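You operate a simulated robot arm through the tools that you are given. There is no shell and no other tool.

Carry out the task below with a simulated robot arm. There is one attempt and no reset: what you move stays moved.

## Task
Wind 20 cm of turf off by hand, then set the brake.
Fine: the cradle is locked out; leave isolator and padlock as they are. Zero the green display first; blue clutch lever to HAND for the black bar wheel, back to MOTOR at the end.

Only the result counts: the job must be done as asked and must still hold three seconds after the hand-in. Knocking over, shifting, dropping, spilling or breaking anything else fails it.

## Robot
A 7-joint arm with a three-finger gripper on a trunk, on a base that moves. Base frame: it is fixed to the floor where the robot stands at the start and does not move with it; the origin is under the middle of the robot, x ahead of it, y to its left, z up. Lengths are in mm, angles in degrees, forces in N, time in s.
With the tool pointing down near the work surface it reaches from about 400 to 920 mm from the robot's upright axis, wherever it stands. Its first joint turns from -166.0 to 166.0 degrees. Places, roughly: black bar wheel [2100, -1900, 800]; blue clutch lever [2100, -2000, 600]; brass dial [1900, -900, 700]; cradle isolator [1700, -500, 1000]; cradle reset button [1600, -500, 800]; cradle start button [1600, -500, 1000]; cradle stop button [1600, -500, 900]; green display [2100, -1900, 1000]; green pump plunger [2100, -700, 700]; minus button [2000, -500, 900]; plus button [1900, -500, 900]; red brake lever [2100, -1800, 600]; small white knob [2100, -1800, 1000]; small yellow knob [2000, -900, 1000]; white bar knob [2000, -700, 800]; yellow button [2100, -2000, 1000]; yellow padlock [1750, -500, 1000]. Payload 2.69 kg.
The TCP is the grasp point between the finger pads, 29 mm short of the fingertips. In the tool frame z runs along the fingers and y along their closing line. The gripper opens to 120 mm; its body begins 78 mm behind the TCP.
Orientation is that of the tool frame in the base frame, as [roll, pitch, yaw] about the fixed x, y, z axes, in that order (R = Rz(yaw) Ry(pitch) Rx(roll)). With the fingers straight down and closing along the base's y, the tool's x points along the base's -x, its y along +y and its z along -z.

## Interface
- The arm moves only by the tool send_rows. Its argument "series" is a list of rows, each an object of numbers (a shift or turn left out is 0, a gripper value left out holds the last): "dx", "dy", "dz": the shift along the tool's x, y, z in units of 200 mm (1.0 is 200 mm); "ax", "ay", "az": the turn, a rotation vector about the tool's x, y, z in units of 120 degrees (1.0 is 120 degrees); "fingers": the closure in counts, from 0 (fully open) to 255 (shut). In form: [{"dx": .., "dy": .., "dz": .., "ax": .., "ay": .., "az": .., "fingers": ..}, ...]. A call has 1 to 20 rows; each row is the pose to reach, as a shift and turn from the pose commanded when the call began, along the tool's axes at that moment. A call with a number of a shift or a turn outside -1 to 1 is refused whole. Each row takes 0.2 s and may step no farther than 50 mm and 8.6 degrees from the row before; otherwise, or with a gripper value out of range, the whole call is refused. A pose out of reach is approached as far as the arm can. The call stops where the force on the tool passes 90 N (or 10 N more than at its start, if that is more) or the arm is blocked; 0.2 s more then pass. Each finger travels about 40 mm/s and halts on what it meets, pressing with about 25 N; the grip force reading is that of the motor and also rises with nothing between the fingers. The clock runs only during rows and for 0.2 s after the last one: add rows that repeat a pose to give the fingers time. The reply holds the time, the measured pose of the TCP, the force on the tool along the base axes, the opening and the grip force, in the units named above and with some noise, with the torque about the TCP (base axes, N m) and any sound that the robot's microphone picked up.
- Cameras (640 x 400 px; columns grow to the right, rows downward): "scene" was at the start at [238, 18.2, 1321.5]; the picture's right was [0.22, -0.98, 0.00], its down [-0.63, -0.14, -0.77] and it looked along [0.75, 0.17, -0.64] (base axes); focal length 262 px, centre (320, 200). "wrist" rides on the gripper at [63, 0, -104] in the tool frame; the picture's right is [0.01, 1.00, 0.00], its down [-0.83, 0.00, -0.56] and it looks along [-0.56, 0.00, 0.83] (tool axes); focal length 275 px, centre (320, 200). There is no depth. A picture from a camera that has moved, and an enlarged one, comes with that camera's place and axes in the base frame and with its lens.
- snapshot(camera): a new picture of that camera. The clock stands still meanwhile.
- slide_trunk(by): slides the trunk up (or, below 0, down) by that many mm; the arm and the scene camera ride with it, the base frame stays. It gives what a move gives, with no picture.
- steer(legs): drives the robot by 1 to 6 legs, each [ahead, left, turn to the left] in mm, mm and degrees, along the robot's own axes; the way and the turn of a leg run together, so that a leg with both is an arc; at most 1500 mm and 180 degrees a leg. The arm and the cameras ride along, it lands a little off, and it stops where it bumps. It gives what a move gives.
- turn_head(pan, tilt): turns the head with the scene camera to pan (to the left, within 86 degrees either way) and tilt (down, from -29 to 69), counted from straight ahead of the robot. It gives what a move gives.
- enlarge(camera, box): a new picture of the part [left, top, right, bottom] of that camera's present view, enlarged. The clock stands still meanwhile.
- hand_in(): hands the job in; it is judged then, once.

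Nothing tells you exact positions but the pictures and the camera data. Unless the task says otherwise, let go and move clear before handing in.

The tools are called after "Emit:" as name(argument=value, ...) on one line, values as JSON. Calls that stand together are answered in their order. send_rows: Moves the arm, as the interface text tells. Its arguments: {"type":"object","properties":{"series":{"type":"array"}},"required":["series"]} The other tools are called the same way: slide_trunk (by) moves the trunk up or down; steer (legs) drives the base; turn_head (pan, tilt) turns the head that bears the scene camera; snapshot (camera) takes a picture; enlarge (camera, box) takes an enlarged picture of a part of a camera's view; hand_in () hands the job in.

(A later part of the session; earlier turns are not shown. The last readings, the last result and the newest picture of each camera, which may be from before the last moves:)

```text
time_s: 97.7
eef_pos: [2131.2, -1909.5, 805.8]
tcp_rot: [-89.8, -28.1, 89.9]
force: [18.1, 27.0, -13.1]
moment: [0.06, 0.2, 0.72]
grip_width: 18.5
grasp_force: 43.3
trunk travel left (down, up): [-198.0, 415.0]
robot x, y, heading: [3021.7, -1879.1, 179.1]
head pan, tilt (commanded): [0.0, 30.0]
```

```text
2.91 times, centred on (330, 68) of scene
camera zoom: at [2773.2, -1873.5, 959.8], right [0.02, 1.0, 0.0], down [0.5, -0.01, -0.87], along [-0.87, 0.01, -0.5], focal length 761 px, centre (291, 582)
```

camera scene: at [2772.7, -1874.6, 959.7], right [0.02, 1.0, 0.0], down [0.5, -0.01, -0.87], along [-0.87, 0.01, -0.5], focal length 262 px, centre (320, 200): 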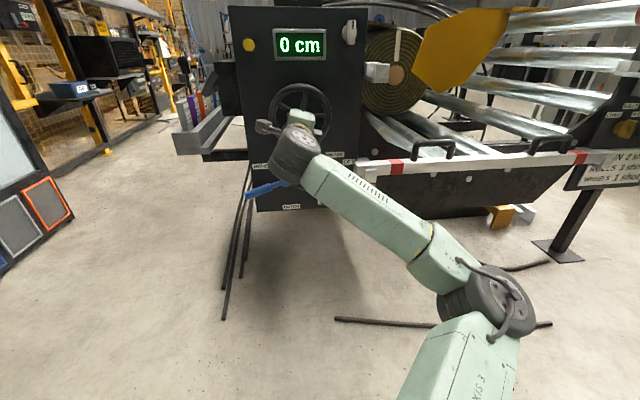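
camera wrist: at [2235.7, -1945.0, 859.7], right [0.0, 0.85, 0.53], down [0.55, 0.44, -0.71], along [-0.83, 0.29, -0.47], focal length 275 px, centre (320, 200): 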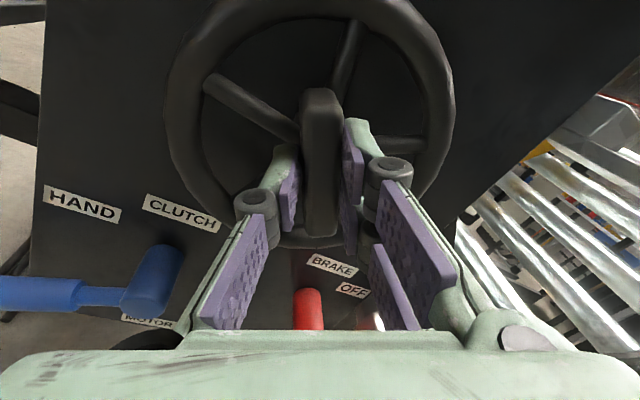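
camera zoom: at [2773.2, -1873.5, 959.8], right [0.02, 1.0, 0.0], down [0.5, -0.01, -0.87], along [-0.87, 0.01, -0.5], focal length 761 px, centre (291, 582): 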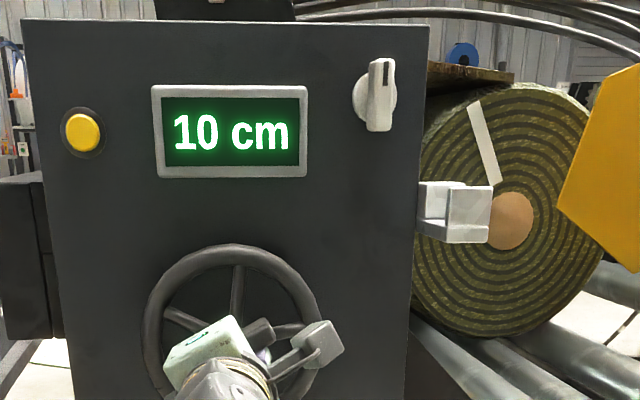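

Still 10 cm at ≈152°. I now go in ~8° steps to catch the change to 15.

Emit:
send_rows(series=[{"az": 0.03}, {"az": 0.06}, {"az": 0.06}])

Emit:
enlarge(camera="scene", box=[220, 0, 440, 137])

Emit:
send_rows(series=[{"az": 0.03}, {"az": 0.06}, {"az": 0.06}])

Emit:
enlarge(camera="scene", box=[220, 0, 440, 137])

```text
time_s: 98.5
eef_pos: [2130.7, -1908.7, 805.8]
tcp_rot: [-89.9, -21.0, 89.9]
force: [29.5, 26.8, -18.5]
moment: [0.09, 0.38, 0.06]
grip_width: 18.3
grasp_force: 43.7
trunk travel left (down, up): [-198.0, 415.0]
robot x, y, heading: [3018.4, -1875.8, 178.8]
head pan, tilt (commanded): [0.0, 30.0]
```

```text
2.91 times, centred on (330, 68) of scene
camera zoom: at [2773.2, -1873.6, 959.9], right [0.02, 1.0, 0.0], down [0.5, -0.01, -0.87], along [-0.87, 0.01, -0.5], focal length 761 px, centre (291, 582)
```

zoom: 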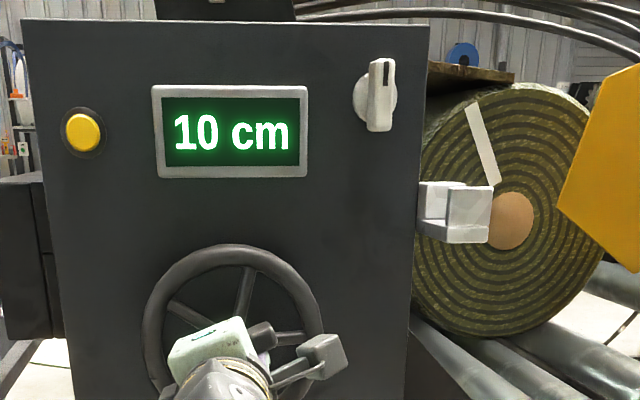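

```text
time_s: 99.3
eef_pos: [2128.7, -1909.8, 805.5]
tcp_rot: [-90.0, -13.8, 90.0]
force: [27.4, 23.3, -20.3]
moment: [0.34, -0.13, -0.19]
grip_width: 18.2
grasp_force: 43.4
trunk travel left (down, up): [-198.0, 415.0]
robot x, y, heading: [3019.2, -1879.9, 179.1]
head pan, tilt (commanded): [0.0, 30.0]
```

```text
2.91 times, centred on (330, 68) of scene
camera zoom: at [2772.9, -1873.8, 959.9], right [0.02, 1.0, 0.0], down [0.5, -0.01, -0.87], along [-0.87, 0.01, -0.5], focal length 761 px, centre (291, 582)
```

zoom: 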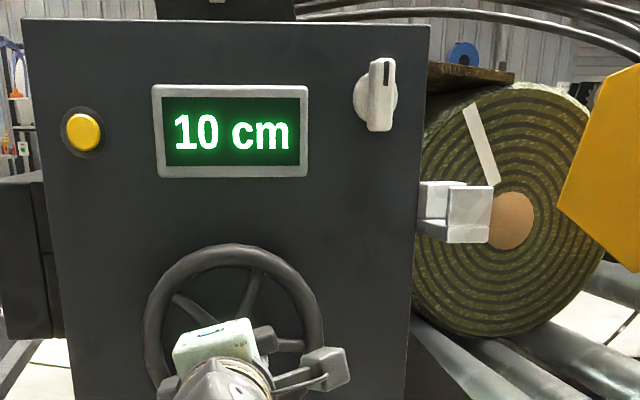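

Still 10 cm at ≈166°. Continue.

Emit:
send_rows(series=[{"az": 0.03}, {"az": 0.06}, {"az": 0.06}])

Emit:
enlarge(camera="scene", box=[220, 0, 440, 137])

Emit:
send_rows(series=[{"az": 0.03}, {"az": 0.06}, {"az": 0.06}])

Emit:
enlarge(camera="scene", box=[220, 0, 440, 137])

```text
time_s: 100.1
eef_pos: [2129.3, -1910.8, 804.3]
tcp_rot: [-90.0, -6.6, 90.0]
force: [14.9, 19.7, -14.7]
moment: [0.35, -0.54, -0.69]
grip_width: 18.1
grasp_force: 43.1
trunk travel left (down, up): [-198.0, 415.0]
robot x, y, heading: [3019.2, -1876.6, 179.4]
head pan, tilt (commanded): [0.0, 30.0]
```

```text
2.91 times, centred on (330, 68) of scene
camera zoom: at [2772.6, -1874.0, 959.9], right [0.02, 1.0, 0.0], down [0.5, -0.01, -0.87], along [-0.87, 0.01, -0.5], focal length 761 px, centre (291, 582)
```

zoom: 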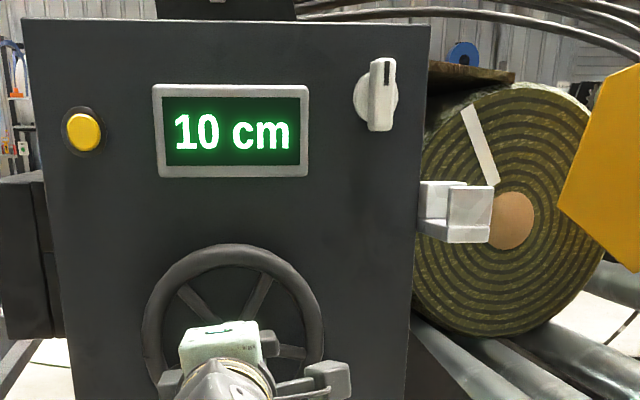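

```text
time_s: 100.9
eef_pos: [2130.0, -1911.2, 804.9]
tcp_rot: [-89.9, 0.5, 90.0]
force: [14.7, 21.3, -17.8]
moment: [0.38, -0.52, 0.08]
grip_width: 18.1
grasp_force: 43.2
trunk travel left (down, up): [-198.0, 415.0]
robot x, y, heading: [3019.9, -1876.7, 178.9]
head pan, tilt (commanded): [0.0, 30.0]
```

```text
2.91 times, centred on (330, 68) of scene
camera zoom: at [2772.6, -1873.9, 959.8], right [0.02, 1.0, 0.0], down [0.5, -0.01, -0.87], along [-0.87, 0.01, -0.5], focal length 761 px, centre (291, 582)
```

zoom: 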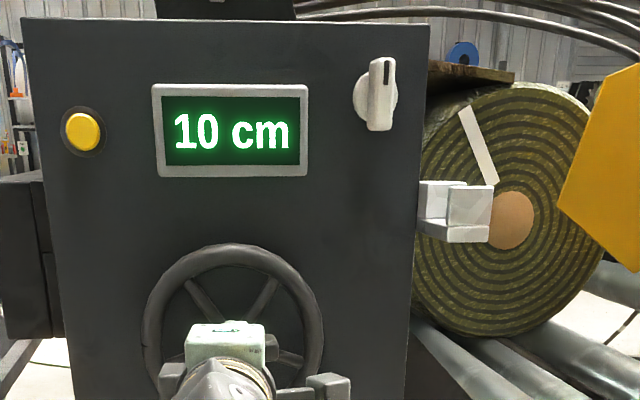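

Still 10 cm at ≈180°, so the display rounds to the nearest 5 cm (roughly 36–39° per 2.5 cm). Continue to find the 15 transition near 185–193°.

Emit:
send_rows(series=[{"az": 0.03}, {"az": 0.03}])

Emit:
enlarge(camera="scene", box=[220, 0, 440, 137])

Emit:
send_rows(series=[{"az": 0.03}, {"az": 0.03}])

Emit:
enlarge(camera="scene", box=[220, 0, 440, 137])

```text
time_s: 101.5
eef_pos: [2129.3, -1909.1, 806.2]
tcp_rot: [-89.9, 4.0, 90.0]
force: [18.8, 19.0, -19.6]
moment: [0.43, -0.56, -0.69]
grip_width: 17.9
grasp_force: 43.7
trunk travel left (down, up): [-198.0, 415.0]
robot x, y, heading: [3020.8, -1885.3, 179.2]
head pan, tilt (commanded): [0.0, 30.0]
```

```text
2.91 times, centred on (330, 68) of scene
camera zoom: at [2772.6, -1874.0, 959.8], right [0.02, 1.0, 0.0], down [0.5, -0.01, -0.87], along [-0.87, 0.01, -0.5], focal length 761 px, centre (291, 582)
```

zoom: 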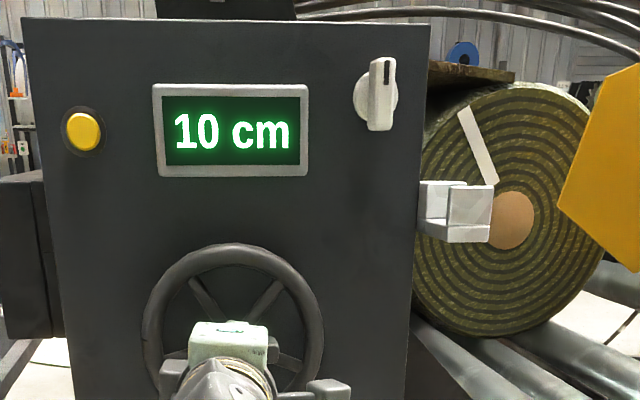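

```text
time_s: 102.1
eef_pos: [2130.6, -1908.5, 805.4]
tcp_rot: [-90.0, 7.7, 89.9]
force: [23.6, 18.6, -22.9]
moment: [0.43, -0.66, -0.41]
grip_width: 18.2
grasp_force: 43.0
trunk travel left (down, up): [-198.0, 415.0]
robot x, y, heading: [3023.2, -1873.5, 178.9]
head pan, tilt (commanded): [0.0, 30.0]
```

```text
2.91 times, centred on (330, 68) of scene
camera zoom: at [2772.7, -1874.0, 959.7], right [0.02, 1.0, 0.0], down [0.5, -0.01, -0.87], along [-0.87, 0.01, -0.5], focal length 761 px, centre (291, 582)
```

zoom: 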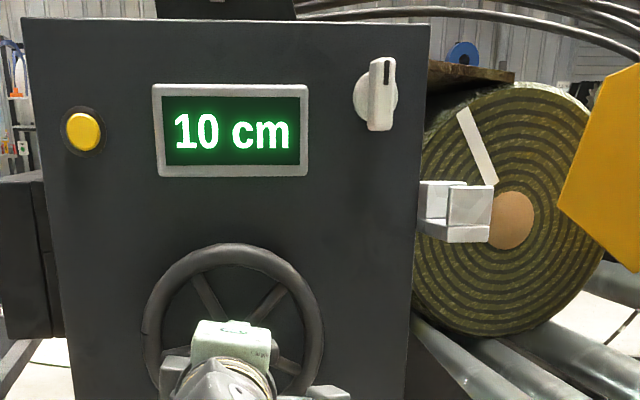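

Still 10 cm at ≈188°. Continue.

Emit:
send_rows(series=[{"az": 0.03}, {"az": 0.03}])

Emit:
enlarge(camera="scene", box=[220, 0, 440, 137])

Emit:
snapshot(camera="wrist")

```text
time_s: 102.7
eef_pos: [2129.8, -1909.4, 803.4]
tcp_rot: [-89.8, 11.3, 89.9]
force: [11.5, 14.0, -17.1]
moment: [0.47, -0.86, -1.31]
grip_width: 18.3
grasp_force: 43.0
trunk travel left (down, up): [-198.0, 415.0]
robot x, y, heading: [3021.2, -1874.4, 179.0]
head pan, tilt (commanded): [0.0, 30.0]
```

```text
2.91 times, centred on (330, 68) of scene
camera zoom: at [2772.3, -1874.3, 959.8], right [0.02, 1.0, 0.0], down [0.5, -0.01, -0.87], along [-0.87, 0.01, -0.5], focal length 761 px, centre (291, 582)
```

zoom: 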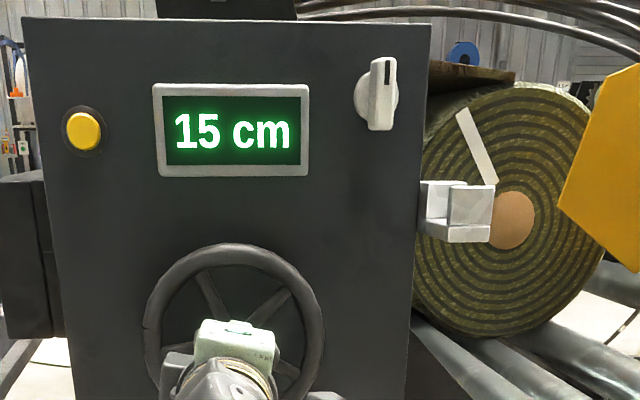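

```text
taken
camera wrist: at [2234.6, -1848.8, 793.0], right [0.0, -0.19, -0.98], down [0.56, -0.82, 0.16], along [-0.83, -0.55, 0.11], focal length 275 px, centre (320, 200)
```

wrist: 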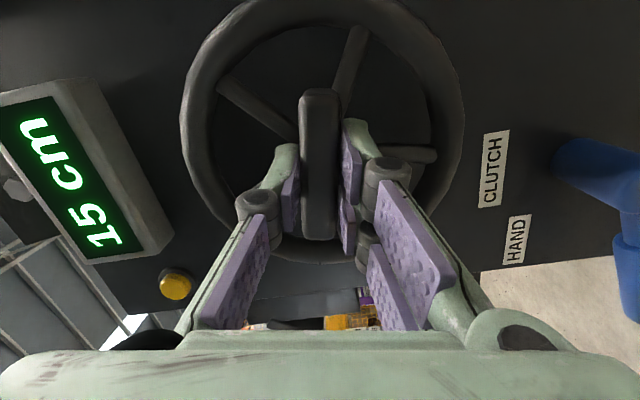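

15 cm appeared at ≈189.5°, so 20.0 cm corresponds to ≈302° in total. To stay within wrist range I'll release the bar, back off, turn the gripper back 180° and re-grip (the bar is symmetric).

Emit:
send_rows(series=[{"fingers": 130}, {"fingers": 130}, {"fingers": 130}, {"dz": -0.1}, {"dz": -0.2}, {"dz": -0.25}])

Emit:
enlarge(camera="scene", box=[220, 0, 440, 137])

Emit:
snapshot(camera="wrist")

```text
time_s: 104.1
eef_pos: [2180.9, -1911.9, 807.5]
tcp_rot: [-89.6, 11.3, 90.4]
force: [0.0, 0.0, -0.3]
moment: [0.0, 0.01, 0.0]
grip_width: 58.8
grasp_force: 0.0
trunk travel left (down, up): [-198.0, 415.0]
robot x, y, heading: [3017.3, -1877.3, 178.9]
head pan, tilt (commanded): [0.0, 30.0]
```

```text
2.91 times, centred on (330, 68) of scene
camera zoom: at [2773.2, -1874.7, 960.1], right [0.02, 1.0, 0.0], down [0.5, -0.01, -0.87], along [-0.87, 0.01, -0.5], focal length 761 px, centre (291, 582)
```

zoom: 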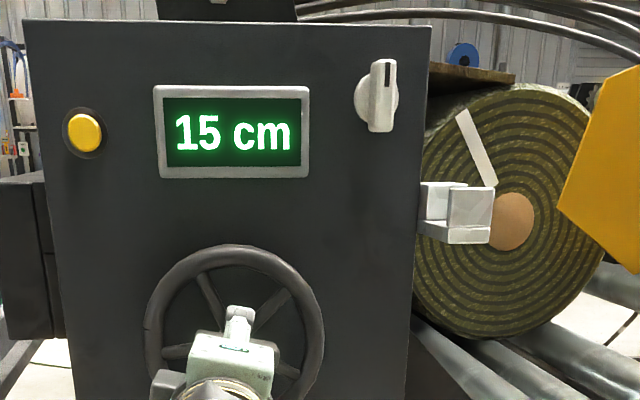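

```text
taken
camera wrist: at [2285.6, -1849.2, 794.6], right [-0.01, -0.19, -0.98], down [0.56, -0.81, 0.15], along [-0.83, -0.55, 0.11], focal length 275 px, centre (320, 200)
```

wrist: 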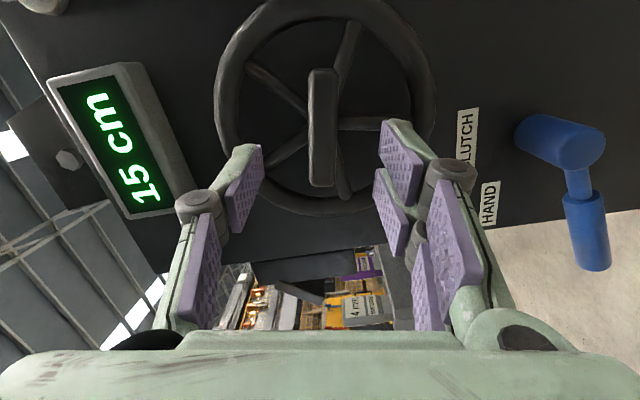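

The wheel holds at 15 cm after release. I rotate the gripper back by 180° in two calls.

Emit:
send_rows(series=[{"az": -0.0667}, {"az": -0.1333}, {"az": -0.2}, {"az": -0.2667}, {"az": -0.3333}, {"az": -0.4}, {"az": -0.4667}, {"az": -0.5333}, {"az": -0.6}, {"az": -0.6667}, {"az": -0.7333}, {"az": -0.8}, {"az": -0.8667}, {"az": -0.9333}, {"az": -1.0}])

Emit:
send_rows(series=[{"az": -0.0667}, {"az": -0.1333}, {"az": -0.2}, {"az": -0.2667}, {"az": -0.3333}, {"az": -0.4}, {"az": -0.4667}, {"az": -0.5}, {"az": -0.5}])

Emit:
snapshot(camera="wrist")

```text
time_s: 107.3
eef_pos: [2182.1, -1911.1, 806.1]
tcp_rot: [89.0, -71.2, -88.7]
force: [-0.3, -0.5, -1.0]
moment: [-0.03, -0.01, 0.0]
grip_width: 58.8
grasp_force: 0.1
trunk travel left (down, up): [-198.0, 415.0]
robot x, y, heading: [3021.8, -1878.7, 178.9]
head pan, tilt (commanded): [0.0, 30.0]
```

```text
time_s: 109.3
eef_pos: [2181.1, -1912.2, 807.4]
tcp_rot: [89.8, -11.0, -89.7]
force: [-0.1, -0.1, 0.6]
moment: [-0.03, 0.0, -0.01]
grip_width: 59.0
grasp_force: 0.1
trunk travel left (down, up): [-198.0, 415.0]
robot x, y, heading: [3020.6, -1880.5, 179.4]
head pan, tilt (commanded): [0.0, 30.0]
```

```text
taken
camera wrist: at [2286.4, -1973.5, 818.0], right [0.01, 0.19, 0.98], down [0.55, 0.82, -0.16], along [-0.83, 0.54, -0.1], focal length 275 px, centre (320, 200)
```

wrist: 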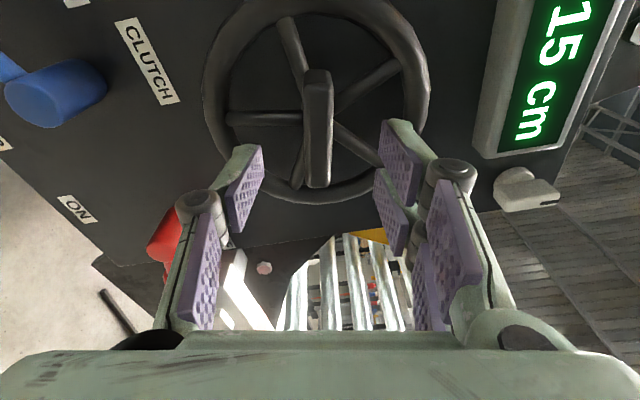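

The bar is aligned with the gripper again. I advance 50 mm and close.

Emit:
send_rows(series=[{"dz": 0.12}, {"dz": 0.2}, {"dz": 0.245}, {"dz": 0.245, "fingers": 255}, {"dz": 0.245}, {"dz": 0.245}, {"dz": 0.245}, {"dz": 0.245}])

Emit:
enlarge(camera="scene", box=[220, 0, 440, 137])

Emit:
snapshot(camera="wrist")

```text
time_s: 111.1
eef_pos: [2132.1, -1913.4, 804.6]
tcp_rot: [89.8, -11.1, -89.7]
force: [1.6, -1.3, -5.6]
moment: [0.21, -0.39, 0.04]
grip_width: 18.2
grasp_force: 41.6
trunk travel left (down, up): [-198.0, 415.0]
robot x, y, heading: [3020.7, -1875.5, 179.3]
head pan, tilt (commanded): [0.0, 30.0]
```

```text
2.91 times, centred on (330, 68) of scene
camera zoom: at [2772.9, -1874.7, 959.9], right [0.02, 1.0, 0.0], down [0.5, -0.01, -0.87], along [-0.87, 0.01, -0.5], focal length 761 px, centre (291, 582)
```

zoom: 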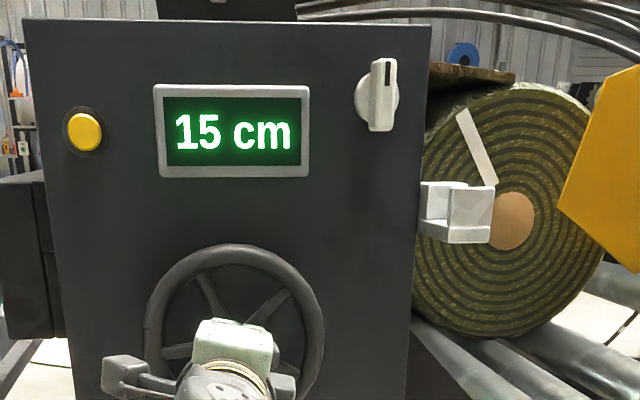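

```text
taken
camera wrist: at [2236.9, -1974.2, 817.2], right [0.0, 0.19, 0.98], down [0.55, 0.82, -0.16], along [-0.83, 0.54, -0.1], focal length 275 px, centre (320, 200)
```

wrist: 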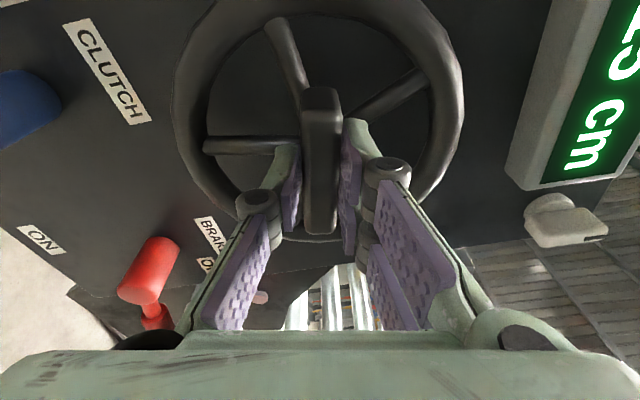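

Gripped again at the same wheel position. I turn 66° further clockwise, then step carefully to find the change to 20.

Emit:
send_rows(series=[{"az": 0.06}, {"az": 0.12}, {"az": 0.18}, {"az": 0.24}, {"az": 0.3}, {"az": 0.36}, {"az": 0.42}, {"az": 0.48}, {"az": 0.54}, {"az": 0.54}])

Emit:
enlarge(camera="scene", box=[220, 0, 440, 137])

```text
time_s: 113.3
eef_pos: [2131.7, -1910.9, 806.6]
tcp_rot: [88.2, -76.2, -88.1]
force: [-1.9, 5.3, 0.6]
moment: [0.35, -0.97, 0.46]
grip_width: 19.7
grasp_force: 45.3
trunk travel left (down, up): [-198.0, 415.0]
robot x, y, heading: [3020.9, -1877.5, 179.2]
head pan, tilt (commanded): [0.0, 30.0]
```

```text
2.91 times, centred on (330, 68) of scene
camera zoom: at [2773.0, -1874.4, 960.1], right [0.02, 1.0, 0.0], down [0.5, -0.01, -0.87], along [-0.87, 0.01, -0.5], focal length 761 px, centre (291, 582)
```

zoom: 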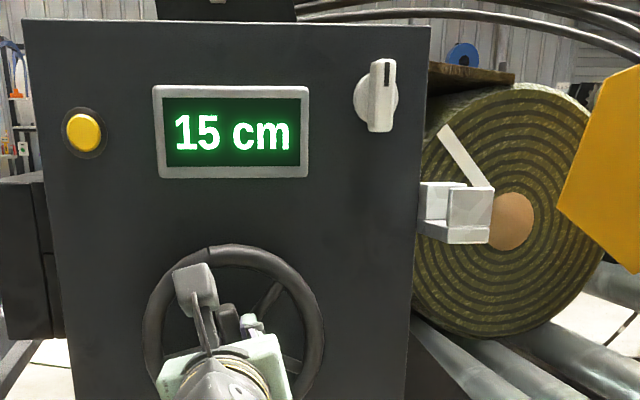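

15 cm at ≈256°, as expected. Small steps now.

Emit:
send_rows(series=[{"az": 0.04}, {"az": 0.04}])

Emit:
enlarge(camera="scene", box=[220, 0, 440, 137])

Emit:
send_rows(series=[{"az": 0.03}, {"az": 0.03}])

Emit:
enlarge(camera="scene", box=[220, 0, 440, 137])

```text
time_s: 113.9
eef_pos: [2131.6, -1909.8, 807.8]
tcp_rot: [87.7, -80.9, -87.6]
force: [-2.5, 8.7, 2.4]
moment: [0.48, -1.06, 0.53]
grip_width: 19.8
grasp_force: 44.4
trunk travel left (down, up): [-198.0, 415.0]
robot x, y, heading: [3020.0, -1877.2, 179.2]
head pan, tilt (commanded): [0.0, 30.0]
```

```text
2.91 times, centred on (330, 68) of scene
camera zoom: at [2773.1, -1874.2, 960.1], right [0.02, 1.0, 0.0], down [0.5, -0.01, -0.87], along [-0.87, 0.01, -0.5], focal length 761 px, centre (291, 582)
```

zoom: 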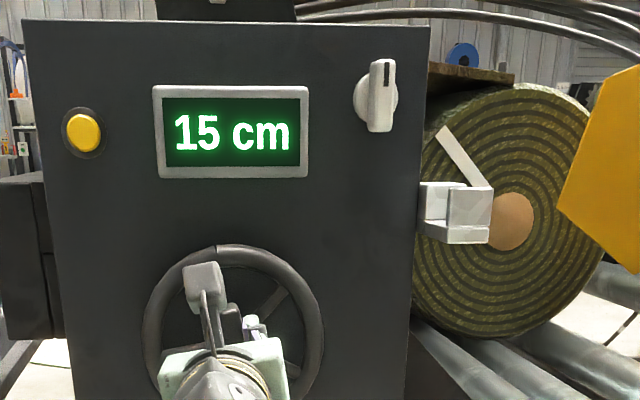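

```text
time_s: 114.5
eef_pos: [2131.6, -1909.2, 807.0]
tcp_rot: [85.9, -84.5, -85.7]
force: [-1.6, 11.1, 3.9]
moment: [0.46, -0.95, 0.56]
grip_width: 19.6
grasp_force: 44.2
trunk travel left (down, up): [-198.0, 415.0]
robot x, y, heading: [3019.8, -1878.1, 179.1]
head pan, tilt (commanded): [0.0, 30.0]
```

```text
2.91 times, centred on (330, 68) of scene
camera zoom: at [2773.3, -1874.2, 960.1], right [0.02, 1.0, 0.0], down [0.5, -0.01, -0.87], along [-0.87, 0.01, -0.5], focal length 761 px, centre (291, 582)
```

zoom: 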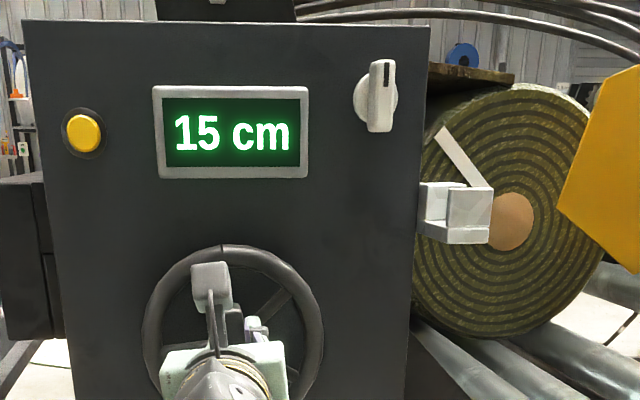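

Total ≈264.5°, still 15 cm. Two more small steps.

Emit:
send_rows(series=[{"az": 0.02}, {"az": 0.02}])

Emit:
enlarge(camera="scene", box=[220, 0, 440, 137])

Emit:
send_rows(series=[{"az": 0.02}, {"az": 0.02}])

Emit:
enlarge(camera="scene", box=[220, 0, 440, 137])

```text
time_s: 115.1
eef_pos: [2131.3, -1910.2, 806.2]
tcp_rot: [82.2, -86.9, -82.1]
force: [-15.5, 10.5, 10.1]
moment: [0.45, -0.62, 0.61]
grip_width: 19.4
grasp_force: 44.4
trunk travel left (down, up): [-198.0, 415.0]
robot x, y, heading: [3023.9, -1878.5, 179.1]
head pan, tilt (commanded): [0.0, 30.0]
```

```text
2.91 times, centred on (330, 68) of scene
camera zoom: at [2773.0, -1874.2, 960.2], right [0.02, 1.0, 0.0], down [0.5, -0.01, -0.87], along [-0.87, 0.01, -0.5], focal length 761 px, centre (291, 582)
```

zoom: 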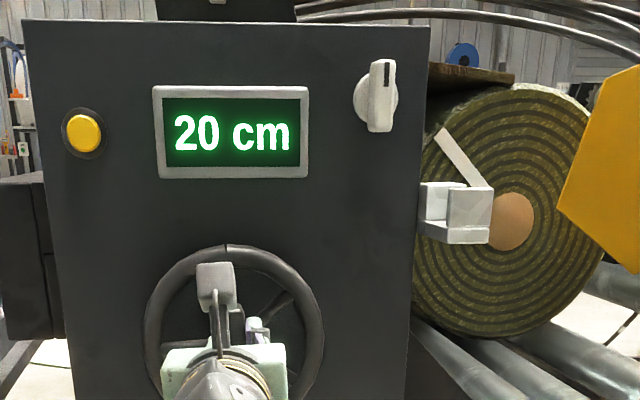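

```text
time_s: 115.7
eef_pos: [2131.4, -1910.5, 807.3]
tcp_rot: [58.0, -89.2, -57.9]
force: [-22.9, 10.1, 12.8]
moment: [0.37, -0.06, 0.71]
grip_width: 19.4
grasp_force: 44.4
trunk travel left (down, up): [-198.0, 415.0]
robot x, y, heading: [3020.4, -1880.5, 179.2]
head pan, tilt (commanded): [0.0, 30.0]
```

```text
2.91 times, centred on (330, 68) of scene
camera zoom: at [2773.0, -1874.2, 960.1], right [0.02, 1.0, 0.0], down [0.5, -0.01, -0.87], along [-0.87, 0.01, -0.5], focal length 761 px, centre (291, 582)
```

zoom: 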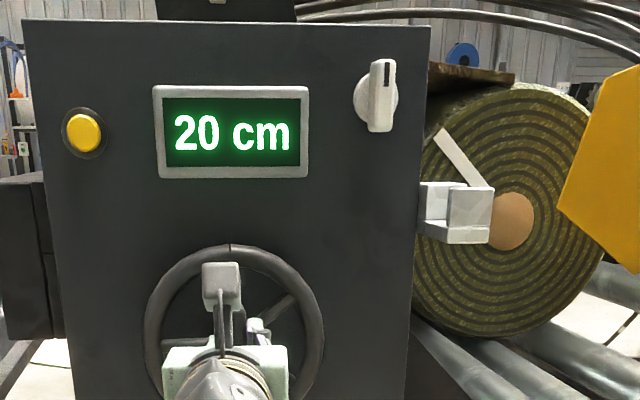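

The display changed to 20 at ≈265.7° (76° per 5 cm), so the centre of 20.0 cm is at ≈303°. I turn the remaining 34°.

Emit:
send_rows(series=[{"az": 0.048}, {"az": 0.096}, {"az": 0.144}, {"az": 0.192}, {"az": 0.24}, {"az": 0.285}, {"az": 0.285}])

Emit:
enlarge(camera="scene", box=[220, 0, 440, 137])

Emit:
snapshot(camera="wrist")

```text
time_s: 117.3
eef_pos: [2132.6, -1908.9, 805.6]
tcp_rot: [-89.5, -56.3, 89.7]
force: [28.6, 26.1, -12.3]
moment: [0.18, -0.05, 0.46]
grip_width: 19.1
grasp_force: 44.1
trunk travel left (down, up): [-198.0, 415.0]
robot x, y, heading: [3022.4, -1873.9, 179.1]
head pan, tilt (commanded): [0.0, 30.0]
```

```text
2.91 times, centred on (330, 68) of scene
camera zoom: at [2773.7, -1873.5, 960.0], right [0.02, 1.0, 0.0], down [0.5, -0.01, -0.87], along [-0.87, 0.01, -0.5], focal length 761 px, centre (291, 582)
```

zoom: 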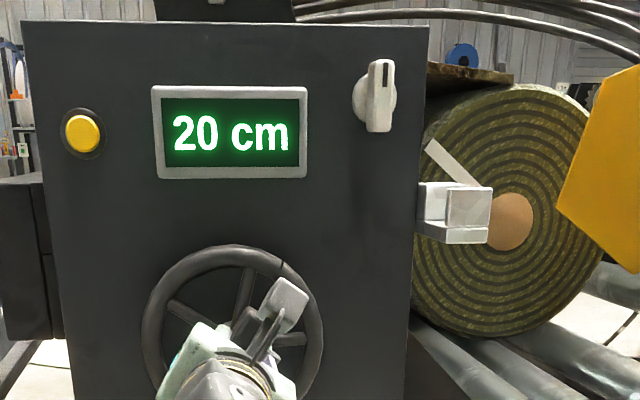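

```text
taken
camera wrist: at [2237.0, -1875.1, 859.1], right [0.0, 0.83, -0.55], down [0.55, -0.46, -0.7], along [-0.83, -0.31, -0.46], focal length 275 px, centre (320, 200)
```

wrist: 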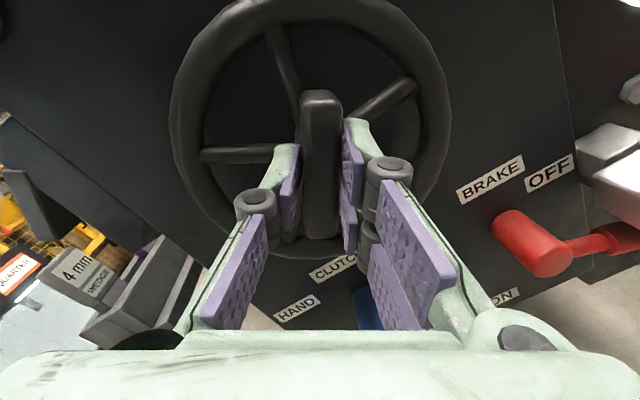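

Total turn ≈303.7° and the display shows 20 cm. I release the bar, back away, and check that the reading stays.

Emit:
send_rows(series=[{"fingers": 130}, {"fingers": 130}, {"fingers": 130}, {"dz": -0.1}, {"dz": -0.2}, {"dz": -0.4}, {"dz": -0.6}, {"dz": -0.8}])

Emit:
enlarge(camera="scene", box=[220, 0, 440, 137])

Emit:
snapshot(camera="wrist")

Emit:
snapshot(camera="scene")

```text
time_s: 119.1
eef_pos: [2291.4, -1909.4, 804.2]
tcp_rot: [-89.4, -56.6, 89.9]
force: [-0.1, 0.7, -0.9]
moment: [-0.01, -0.01, 0.0]
grip_width: 58.7
grasp_force: 0.0
trunk travel left (down, up): [-198.0, 415.0]
robot x, y, heading: [3020.1, -1875.3, 179.1]
head pan, tilt (commanded): [0.0, 30.0]
```

```text
2.91 times, centred on (330, 68) of scene
camera zoom: at [2773.1, -1874.6, 960.1], right [0.02, 1.0, 0.0], down [0.5, -0.01, -0.87], along [-0.87, 0.01, -0.5], focal length 761 px, centre (291, 582)
```

zoom: 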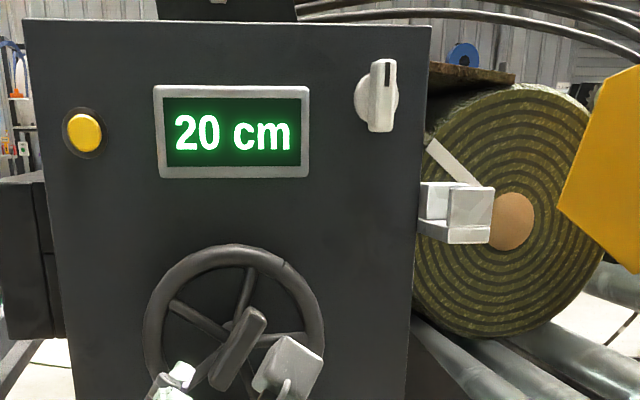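

```text
taken
camera wrist: at [2396.9, -1875.1, 856.4], right [-0.01, 0.84, -0.55], down [0.55, -0.45, -0.7], along [-0.83, -0.31, -0.46], focal length 275 px, centre (320, 200)
```

wrist: 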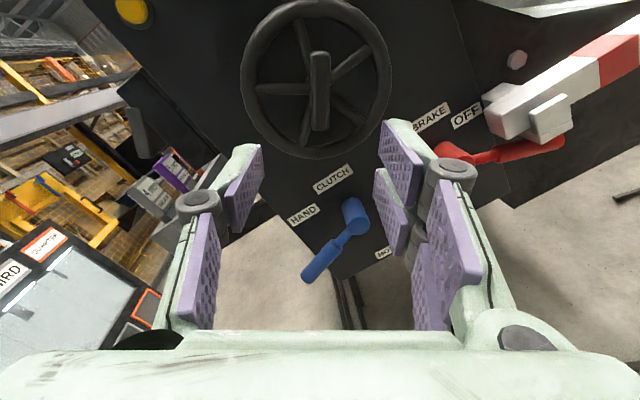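

```text
taken
camera scene: at [2773.1, -1874.6, 960.1], right [0.02, 1.0, 0.0], down [0.5, -0.01, -0.87], along [-0.87, 0.01, -0.5], focal length 262 px, centre (320, 200)
```

scene: 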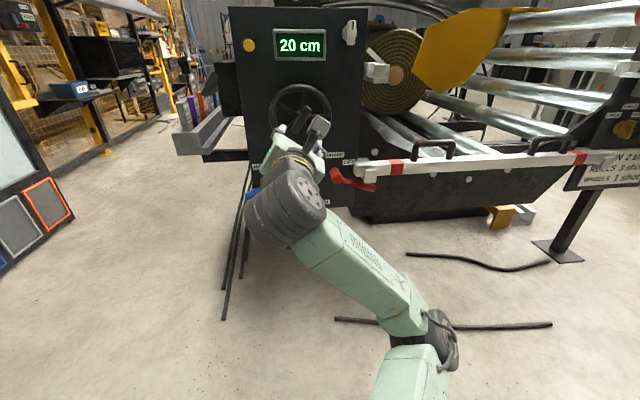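

20 cm holds. Next is the red brake lever; I examine its surroundings, especially the white rail end above it.

Emit:
enlarge(camera="scene", box=[310, 130, 430, 205])

Emit:
enlarge(camera="wrist", box=[400, 30, 640, 180])

```text
5.33 times, centred on (370, 168) of scene
camera zoom: at [2773.1, -1874.6, 960.1], right [0.02, 1.0, 0.0], down [0.5, -0.01, -0.87], along [-0.87, 0.01, -0.5], focal length 1394 px, centre (53, 373)
```

zoom: 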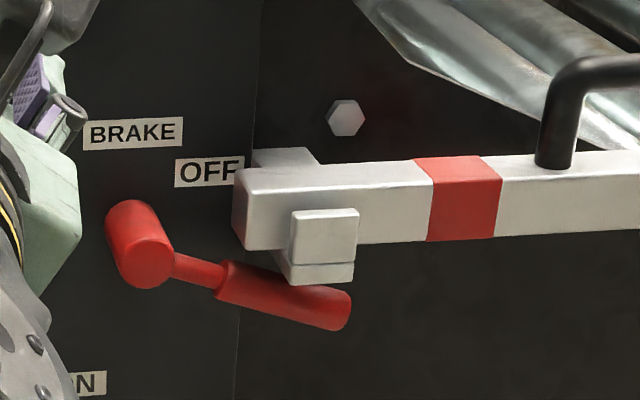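

```text
2.67 times, centred on (520, 105) of wrist
camera zoom: at [2396.9, -1875.1, 856.4], right [-0.01, 0.84, -0.55], down [0.55, -0.45, -0.7], along [-0.83, -0.31, -0.46], focal length 734 px, centre (-213, 453)
```

zoom: 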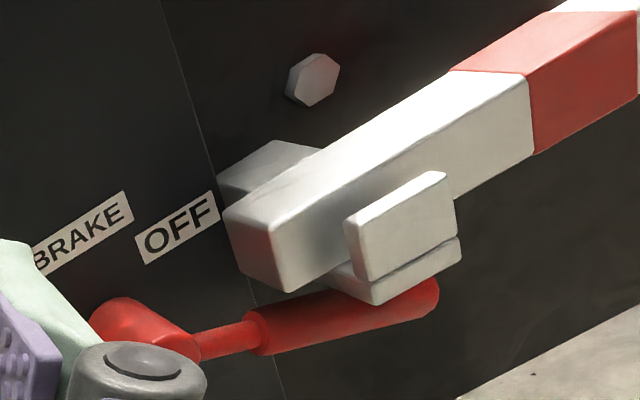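

The silver rail end and its bracket sit right above the red handle, leaving only a ~44 mm gap beside the hub. I'll close the fingers, roll the gripper so that its narrow side fits that gap (camera on top), tilt it 20° down, and move to a point in front of it.

Emit:
send_rows(series=[{"az": -0.06, "fingers": 255}, {"az": -0.12}, {"az": -0.18}, {"az": -0.24}, {"az": -0.278}, {"az": -0.278}, {"az": -0.278}])

Emit:
send_rows(series=[{"dx": -0.1, "dy": 0.13, "dz": 0.04, "ay": -0.035}, {"dx": -0.2, "dy": 0.26, "dz": 0.08, "ay": -0.07}, {"dx": -0.31, "dy": 0.39, "dz": 0.12, "ay": -0.105}, {"dx": -0.42, "dy": 0.52, "dz": 0.16, "ay": -0.14}, {"dx": -0.52, "dy": 0.655, "dz": 0.205, "ay": -0.1667}])

Emit:
snapshot(camera="wrist")

Emit:
snapshot(camera="scene")

```text
time_s: 120.7
eef_pos: [2290.1, -1911.1, 805.7]
tcp_rot: [-5.4, -89.7, 5.8]
force: [0.7, 0.6, 0.2]
moment: [0.0, 0.02, 0.02]
grip_width: 0.0
grasp_force: 24.5
trunk travel left (down, up): [-198.0, 415.0]
robot x, y, heading: [3019.6, -1876.4, 179.2]
head pan, tilt (commanded): [0.0, 30.0]
```

```text
time_s: 121.9
eef_pos: [2251.0, -1780.5, 699.8]
tcp_rot: [-179.8, -70.4, -179.9]
force: [-0.4, -1.3, 0.2]
moment: [-0.06, 0.02, 0.0]
grip_width: 0.0
grasp_force: 25.3
trunk travel left (down, up): [-198.0, 415.0]
robot x, y, heading: [3020.5, -1876.9, 178.7]
head pan, tilt (commanded): [0.0, 30.0]
```

```text
taken
camera wrist: at [2328.3, -1781.5, 795.9], right [-0.01, 1.0, 0.0], down [0.8, 0.01, -0.6], along [-0.6, 0.0, -0.8], focal length 275 px, centre (320, 200)
```

wrist: 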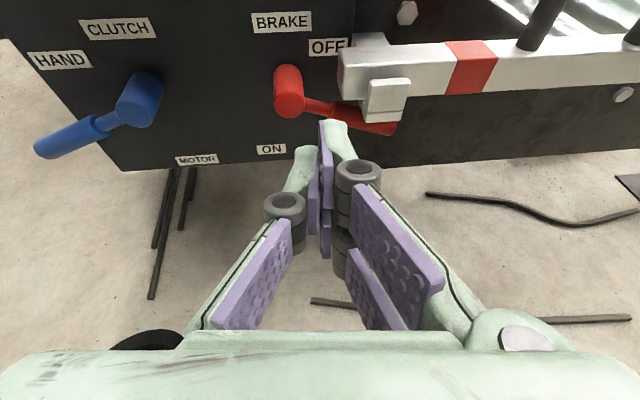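

```text
taken
camera scene: at [2773.2, -1874.8, 960.1], right [0.02, 1.0, 0.0], down [0.5, -0.01, -0.87], along [-0.87, 0.01, -0.5], focal length 262 px, centre (320, 200)
```

scene: 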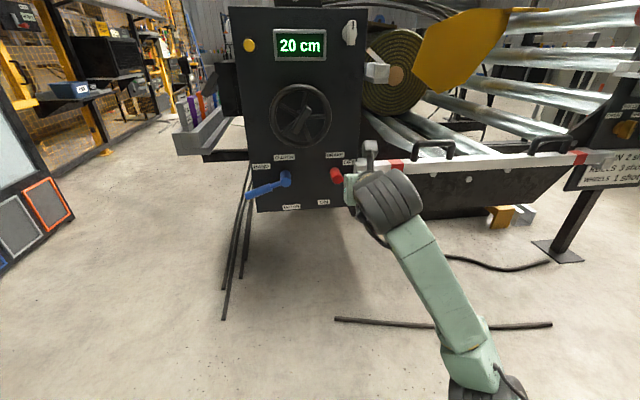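

A very clear view now: both levers and the rail end. I enlarge the red lever area.

Emit:
enlarge(camera="wrist", box=[230, 0, 430, 150])

```text
2.67 times, centred on (330, 75) of wrist
camera zoom: at [2328.3, -1781.5, 795.9], right [-0.01, 1.0, 0.0], down [0.8, 0.01, -0.6], along [-0.6, 0.0, -0.8], focal length 734 px, centre (293, 533)
```

zoom: 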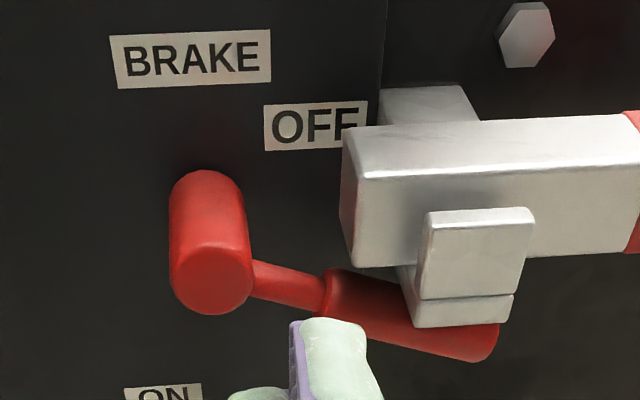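

Gap beside the hub is y≈-1798…-1757 and the closed fingers are ~26 mm wide. I'll centre at y≈-1778, stay above the rod (tip bottom z≈656) and advance in two steps.

Emit:
send_rows(series=[{"dx": 0.05, "dy": 0.01, "dz": 0.17}, {"dx": 0.1, "dy": 0.01, "dz": 0.34}, {"dx": 0.15, "dy": 0.01, "dz": 0.5}, {"dx": 0.165, "dy": 0.01, "dz": 0.58}])

Emit:
snapshot(camera="wrist")

Emit:
enlarge(camera="wrist", box=[230, 50, 430, 175])

```text
time_s: 122.9
eef_pos: [2129.6, -1779.5, 693.9]
tcp_rot: [-179.7, -70.4, 179.8]
force: [0.0, -1.2, 0.3]
moment: [0.01, 0.01, 0.0]
grip_width: 0.0
grasp_force: 25.1
trunk travel left (down, up): [-198.0, 415.0]
robot x, y, heading: [3019.9, -1875.5, 179.2]
head pan, tilt (commanded): [0.0, 30.0]
```

```text
taken
camera wrist: at [2206.1, -1779.7, 788.7], right [-0.01, 1.0, 0.0], down [0.8, 0.01, -0.6], along [-0.6, 0.0, -0.8], focal length 275 px, centre (320, 200)
```

wrist: 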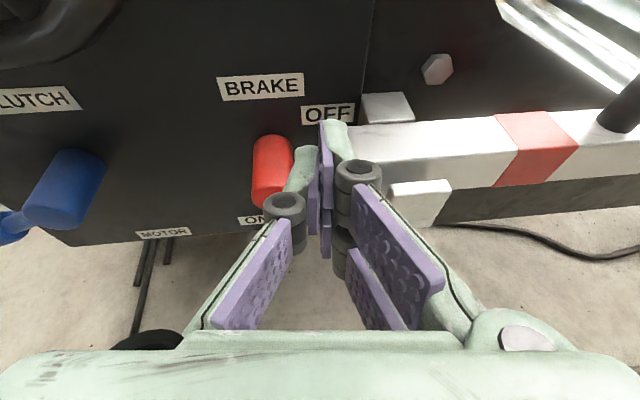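

```text
3.20 times, centred on (330, 112) of wrist
camera zoom: at [2206.1, -1779.7, 788.7], right [-0.01, 1.0, 0.0], down [0.8, 0.01, -0.6], along [-0.6, 0.0, -0.8], focal length 881 px, centre (288, 480)
```

zoom: 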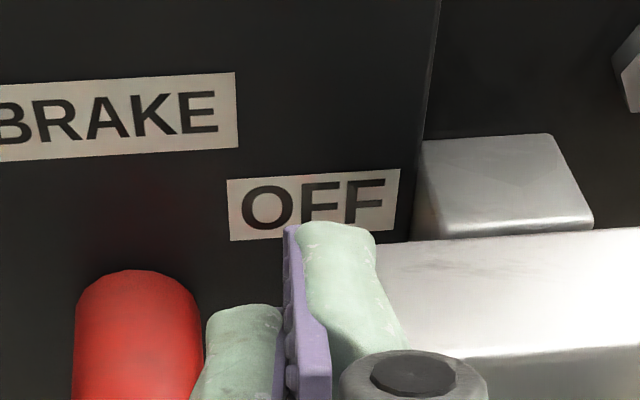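

The fingers are aligned between hub and rail end with a few mm to spare either side. I advance the last ~33 mm slowly.

Emit:
send_rows(series=[{"dx": 0.016, "dz": 0.05}, {"dx": 0.033, "dz": 0.11}, {"dx": 0.05, "dz": 0.165}, {"dx": 0.05, "dz": 0.165}])

Emit:
snapshot(camera="wrist")

Emit:
enlarge(camera="scene", box=[310, 130, 430, 205])

```text
time_s: 123.9
eef_pos: [2095.5, -1780.0, 694.3]
tcp_rot: [-179.8, -70.3, -179.9]
force: [0.4, 0.2, -0.1]
moment: [-0.02, 0.01, 0.01]
grip_width: 0.0
grasp_force: 25.9
trunk travel left (down, up): [-198.0, 415.0]
robot x, y, heading: [3021.4, -1877.1, 179.3]
head pan, tilt (commanded): [0.0, 30.0]
```

```text
taken
camera wrist: at [2172.2, -1780.3, 788.0], right [-0.01, 1.0, 0.0], down [0.8, 0.01, -0.6], along [-0.6, 0.0, -0.8], focal length 275 px, centre (320, 200)
```

wrist: 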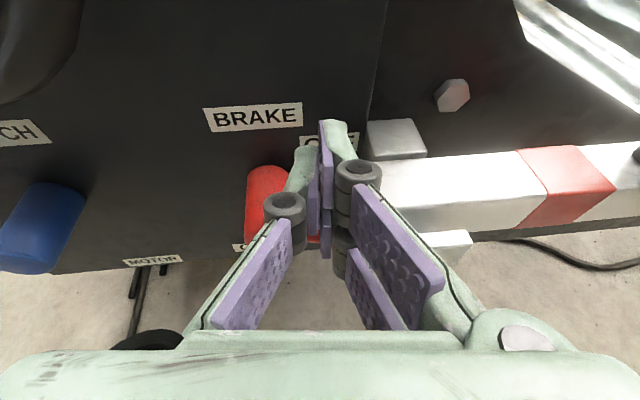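

```text
5.33 times, centred on (370, 168) of scene
camera zoom: at [2773.2, -1874.7, 960.1], right [0.02, 1.0, 0.0], down [0.5, -0.01, -0.87], along [-0.87, 0.01, -0.5], focal length 1394 px, centre (53, 373)
```

zoom: 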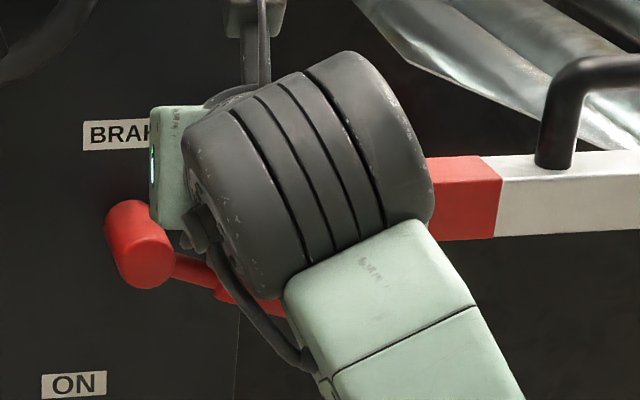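

Still no contact. Now I push straight down in small steps and watch the lever.

Emit:
send_rows(series=[{"dx": -0.047, "dz": 0.0168}, {"dx": -0.094, "dz": 0.0335}, {"dx": -0.141, "dz": 0.05}, {"dx": -0.17, "dz": 0.0606}, {"dx": -0.198, "dz": 0.0706}])

Emit:
snapshot(camera="wrist")

Emit:
enlarge(camera="scene", box=[310, 130, 430, 205])

```text
time_s: 125.1
eef_pos: [2093.7, -1777.2, 651.8]
tcp_rot: [-179.7, -70.5, 180.0]
force: [2.8, 3.6, 6.8]
moment: [0.08, -0.06, -0.13]
grip_width: 0.1
grasp_force: 25.6
trunk travel left (down, up): [-198.0, 415.0]
robot x, y, heading: [3020.8, -1875.6, 179.3]
head pan, tilt (commanded): [0.0, 30.0]
```

```text
taken
camera wrist: at [2172.7, -1778.2, 746.5], right [0.0, 1.0, 0.0], down [0.8, 0.0, -0.6], along [-0.6, 0.0, -0.8], focal length 275 px, centre (320, 200)
```

wrist: 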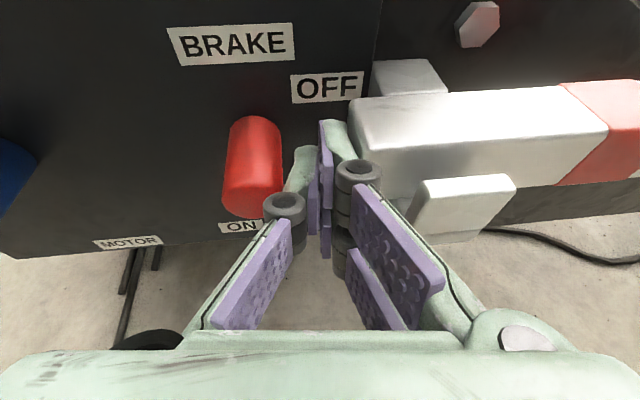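

```text
5.33 times, centred on (370, 168) of scene
camera zoom: at [2773.8, -1874.5, 960.4], right [0.02, 1.0, 0.0], down [0.5, -0.01, -0.87], along [-0.87, 0.01, -0.5], focal length 1394 px, centre (53, 373)
```

zoom: 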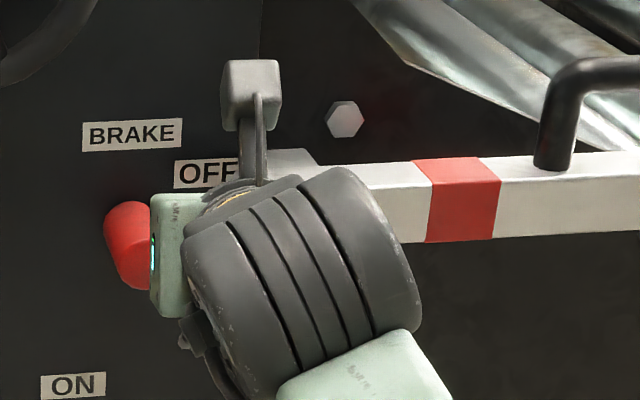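

Light contact: the lever is moving down (≈7 N). I continue straight down another 40 mm.

Emit:
send_rows(series=[{"dx": -0.04, "dy": -0.005, "dz": 0.0141}, {"dx": -0.08, "dy": -0.008, "dz": 0.0282}, {"dx": -0.12, "dy": -0.008, "dz": 0.0423}, {"dx": -0.16, "dy": -0.008, "dz": 0.0564}, {"dx": -0.198, "dy": -0.008, "dz": 0.0704}])

Emit:
snapshot(camera="wrist")

Emit:
enlarge(camera="scene", box=[310, 130, 430, 205])

```text
time_s: 126.3
eef_pos: [2094.4, -1780.8, 608.2]
tcp_rot: [-179.7, -70.4, -179.8]
force: [1.2, -0.6, -0.2]
moment: [0.0, -0.02, 0.0]
grip_width: 0.1
grasp_force: 24.9
trunk travel left (down, up): [-198.0, 415.0]
robot x, y, heading: [3021.3, -1878.9, 179.1]
head pan, tilt (commanded): [0.0, 30.0]
```

```text
taken
camera wrist: at [2172.0, -1781.5, 703.4], right [-0.01, 1.0, 0.0], down [0.8, 0.01, -0.6], along [-0.6, 0.0, -0.8], focal length 275 px, centre (320, 200)
```

wrist: 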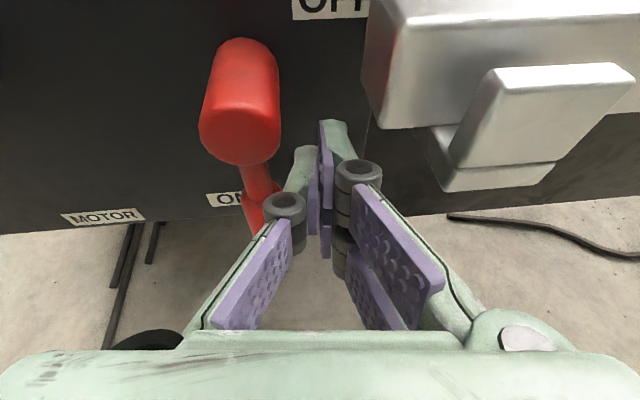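

```text
5.33 times, centred on (370, 168) of scene
camera zoom: at [2773.2, -1874.7, 960.1], right [0.02, 1.0, 0.0], down [0.5, -0.01, -0.87], along [-0.87, 0.01, -0.5], focal length 1394 px, centre (53, 373)
```

zoom: 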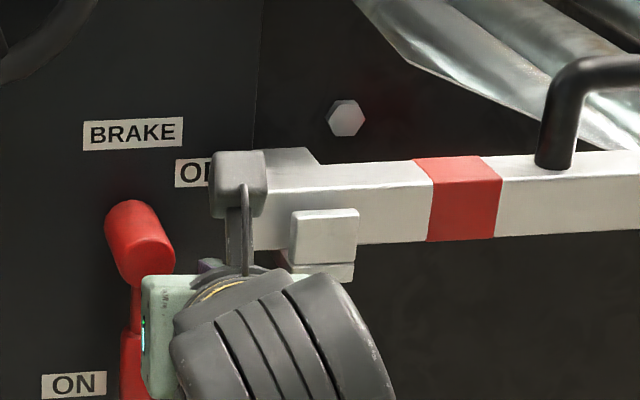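

The lever has swung nearly straight down already. I sidestep right, go lower along the handle, then nudge left to bring it fully to ON.

Emit:
send_rows(series=[{"dx": -0.0236, "dy": 0.06, "dz": 0.0084}, {"dx": -0.118, "dy": 0.07, "dz": 0.042}, {"dx": -0.226, "dy": 0.07, "dz": 0.0804}, {"dx": -0.226, "dy": 0.04, "dz": 0.0804}, {"dx": -0.226, "dy": 0.01, "dz": 0.0804}])

Emit:
snapshot(camera="wrist")

Emit:
enlarge(camera="scene", box=[230, 130, 430, 255])

```text
time_s: 127.5
eef_pos: [2094.6, -1778.4, 560.4]
tcp_rot: [-179.8, -70.4, 179.9]
force: [-0.9, 0.3, -0.3]
moment: [-0.04, -0.04, 0.01]
grip_width: 0.0
grasp_force: 25.4
trunk travel left (down, up): [-198.0, 415.0]
robot x, y, heading: [3018.0, -1878.7, 179.2]
head pan, tilt (commanded): [0.0, 30.0]
```

```text
taken
camera wrist: at [2172.5, -1778.9, 655.4], right [-0.01, 1.0, 0.0], down [0.8, 0.01, -0.6], along [-0.6, 0.0, -0.8], focal length 275 px, centre (320, 200)
```

wrist: 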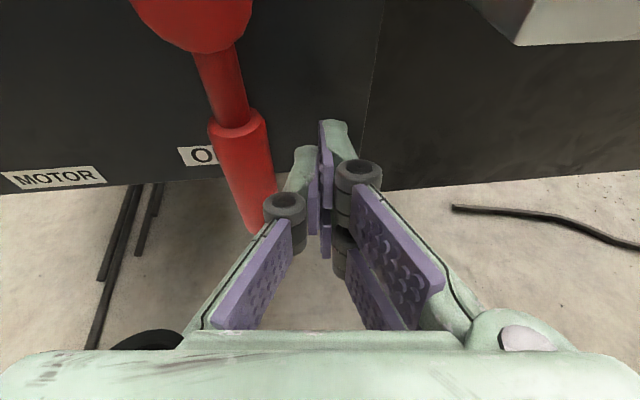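

```text
3.20 times, centred on (330, 192) of scene
camera zoom: at [2773.2, -1874.6, 960.1], right [0.02, 1.0, 0.0], down [0.5, -0.01, -0.87], along [-0.87, 0.01, -0.5], focal length 837 px, centre (288, 224)
```

zoom: 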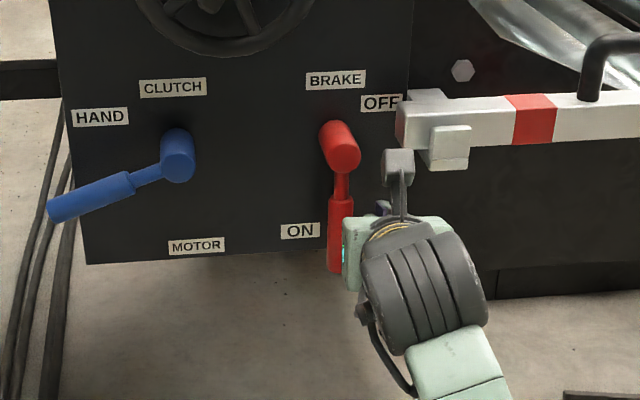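

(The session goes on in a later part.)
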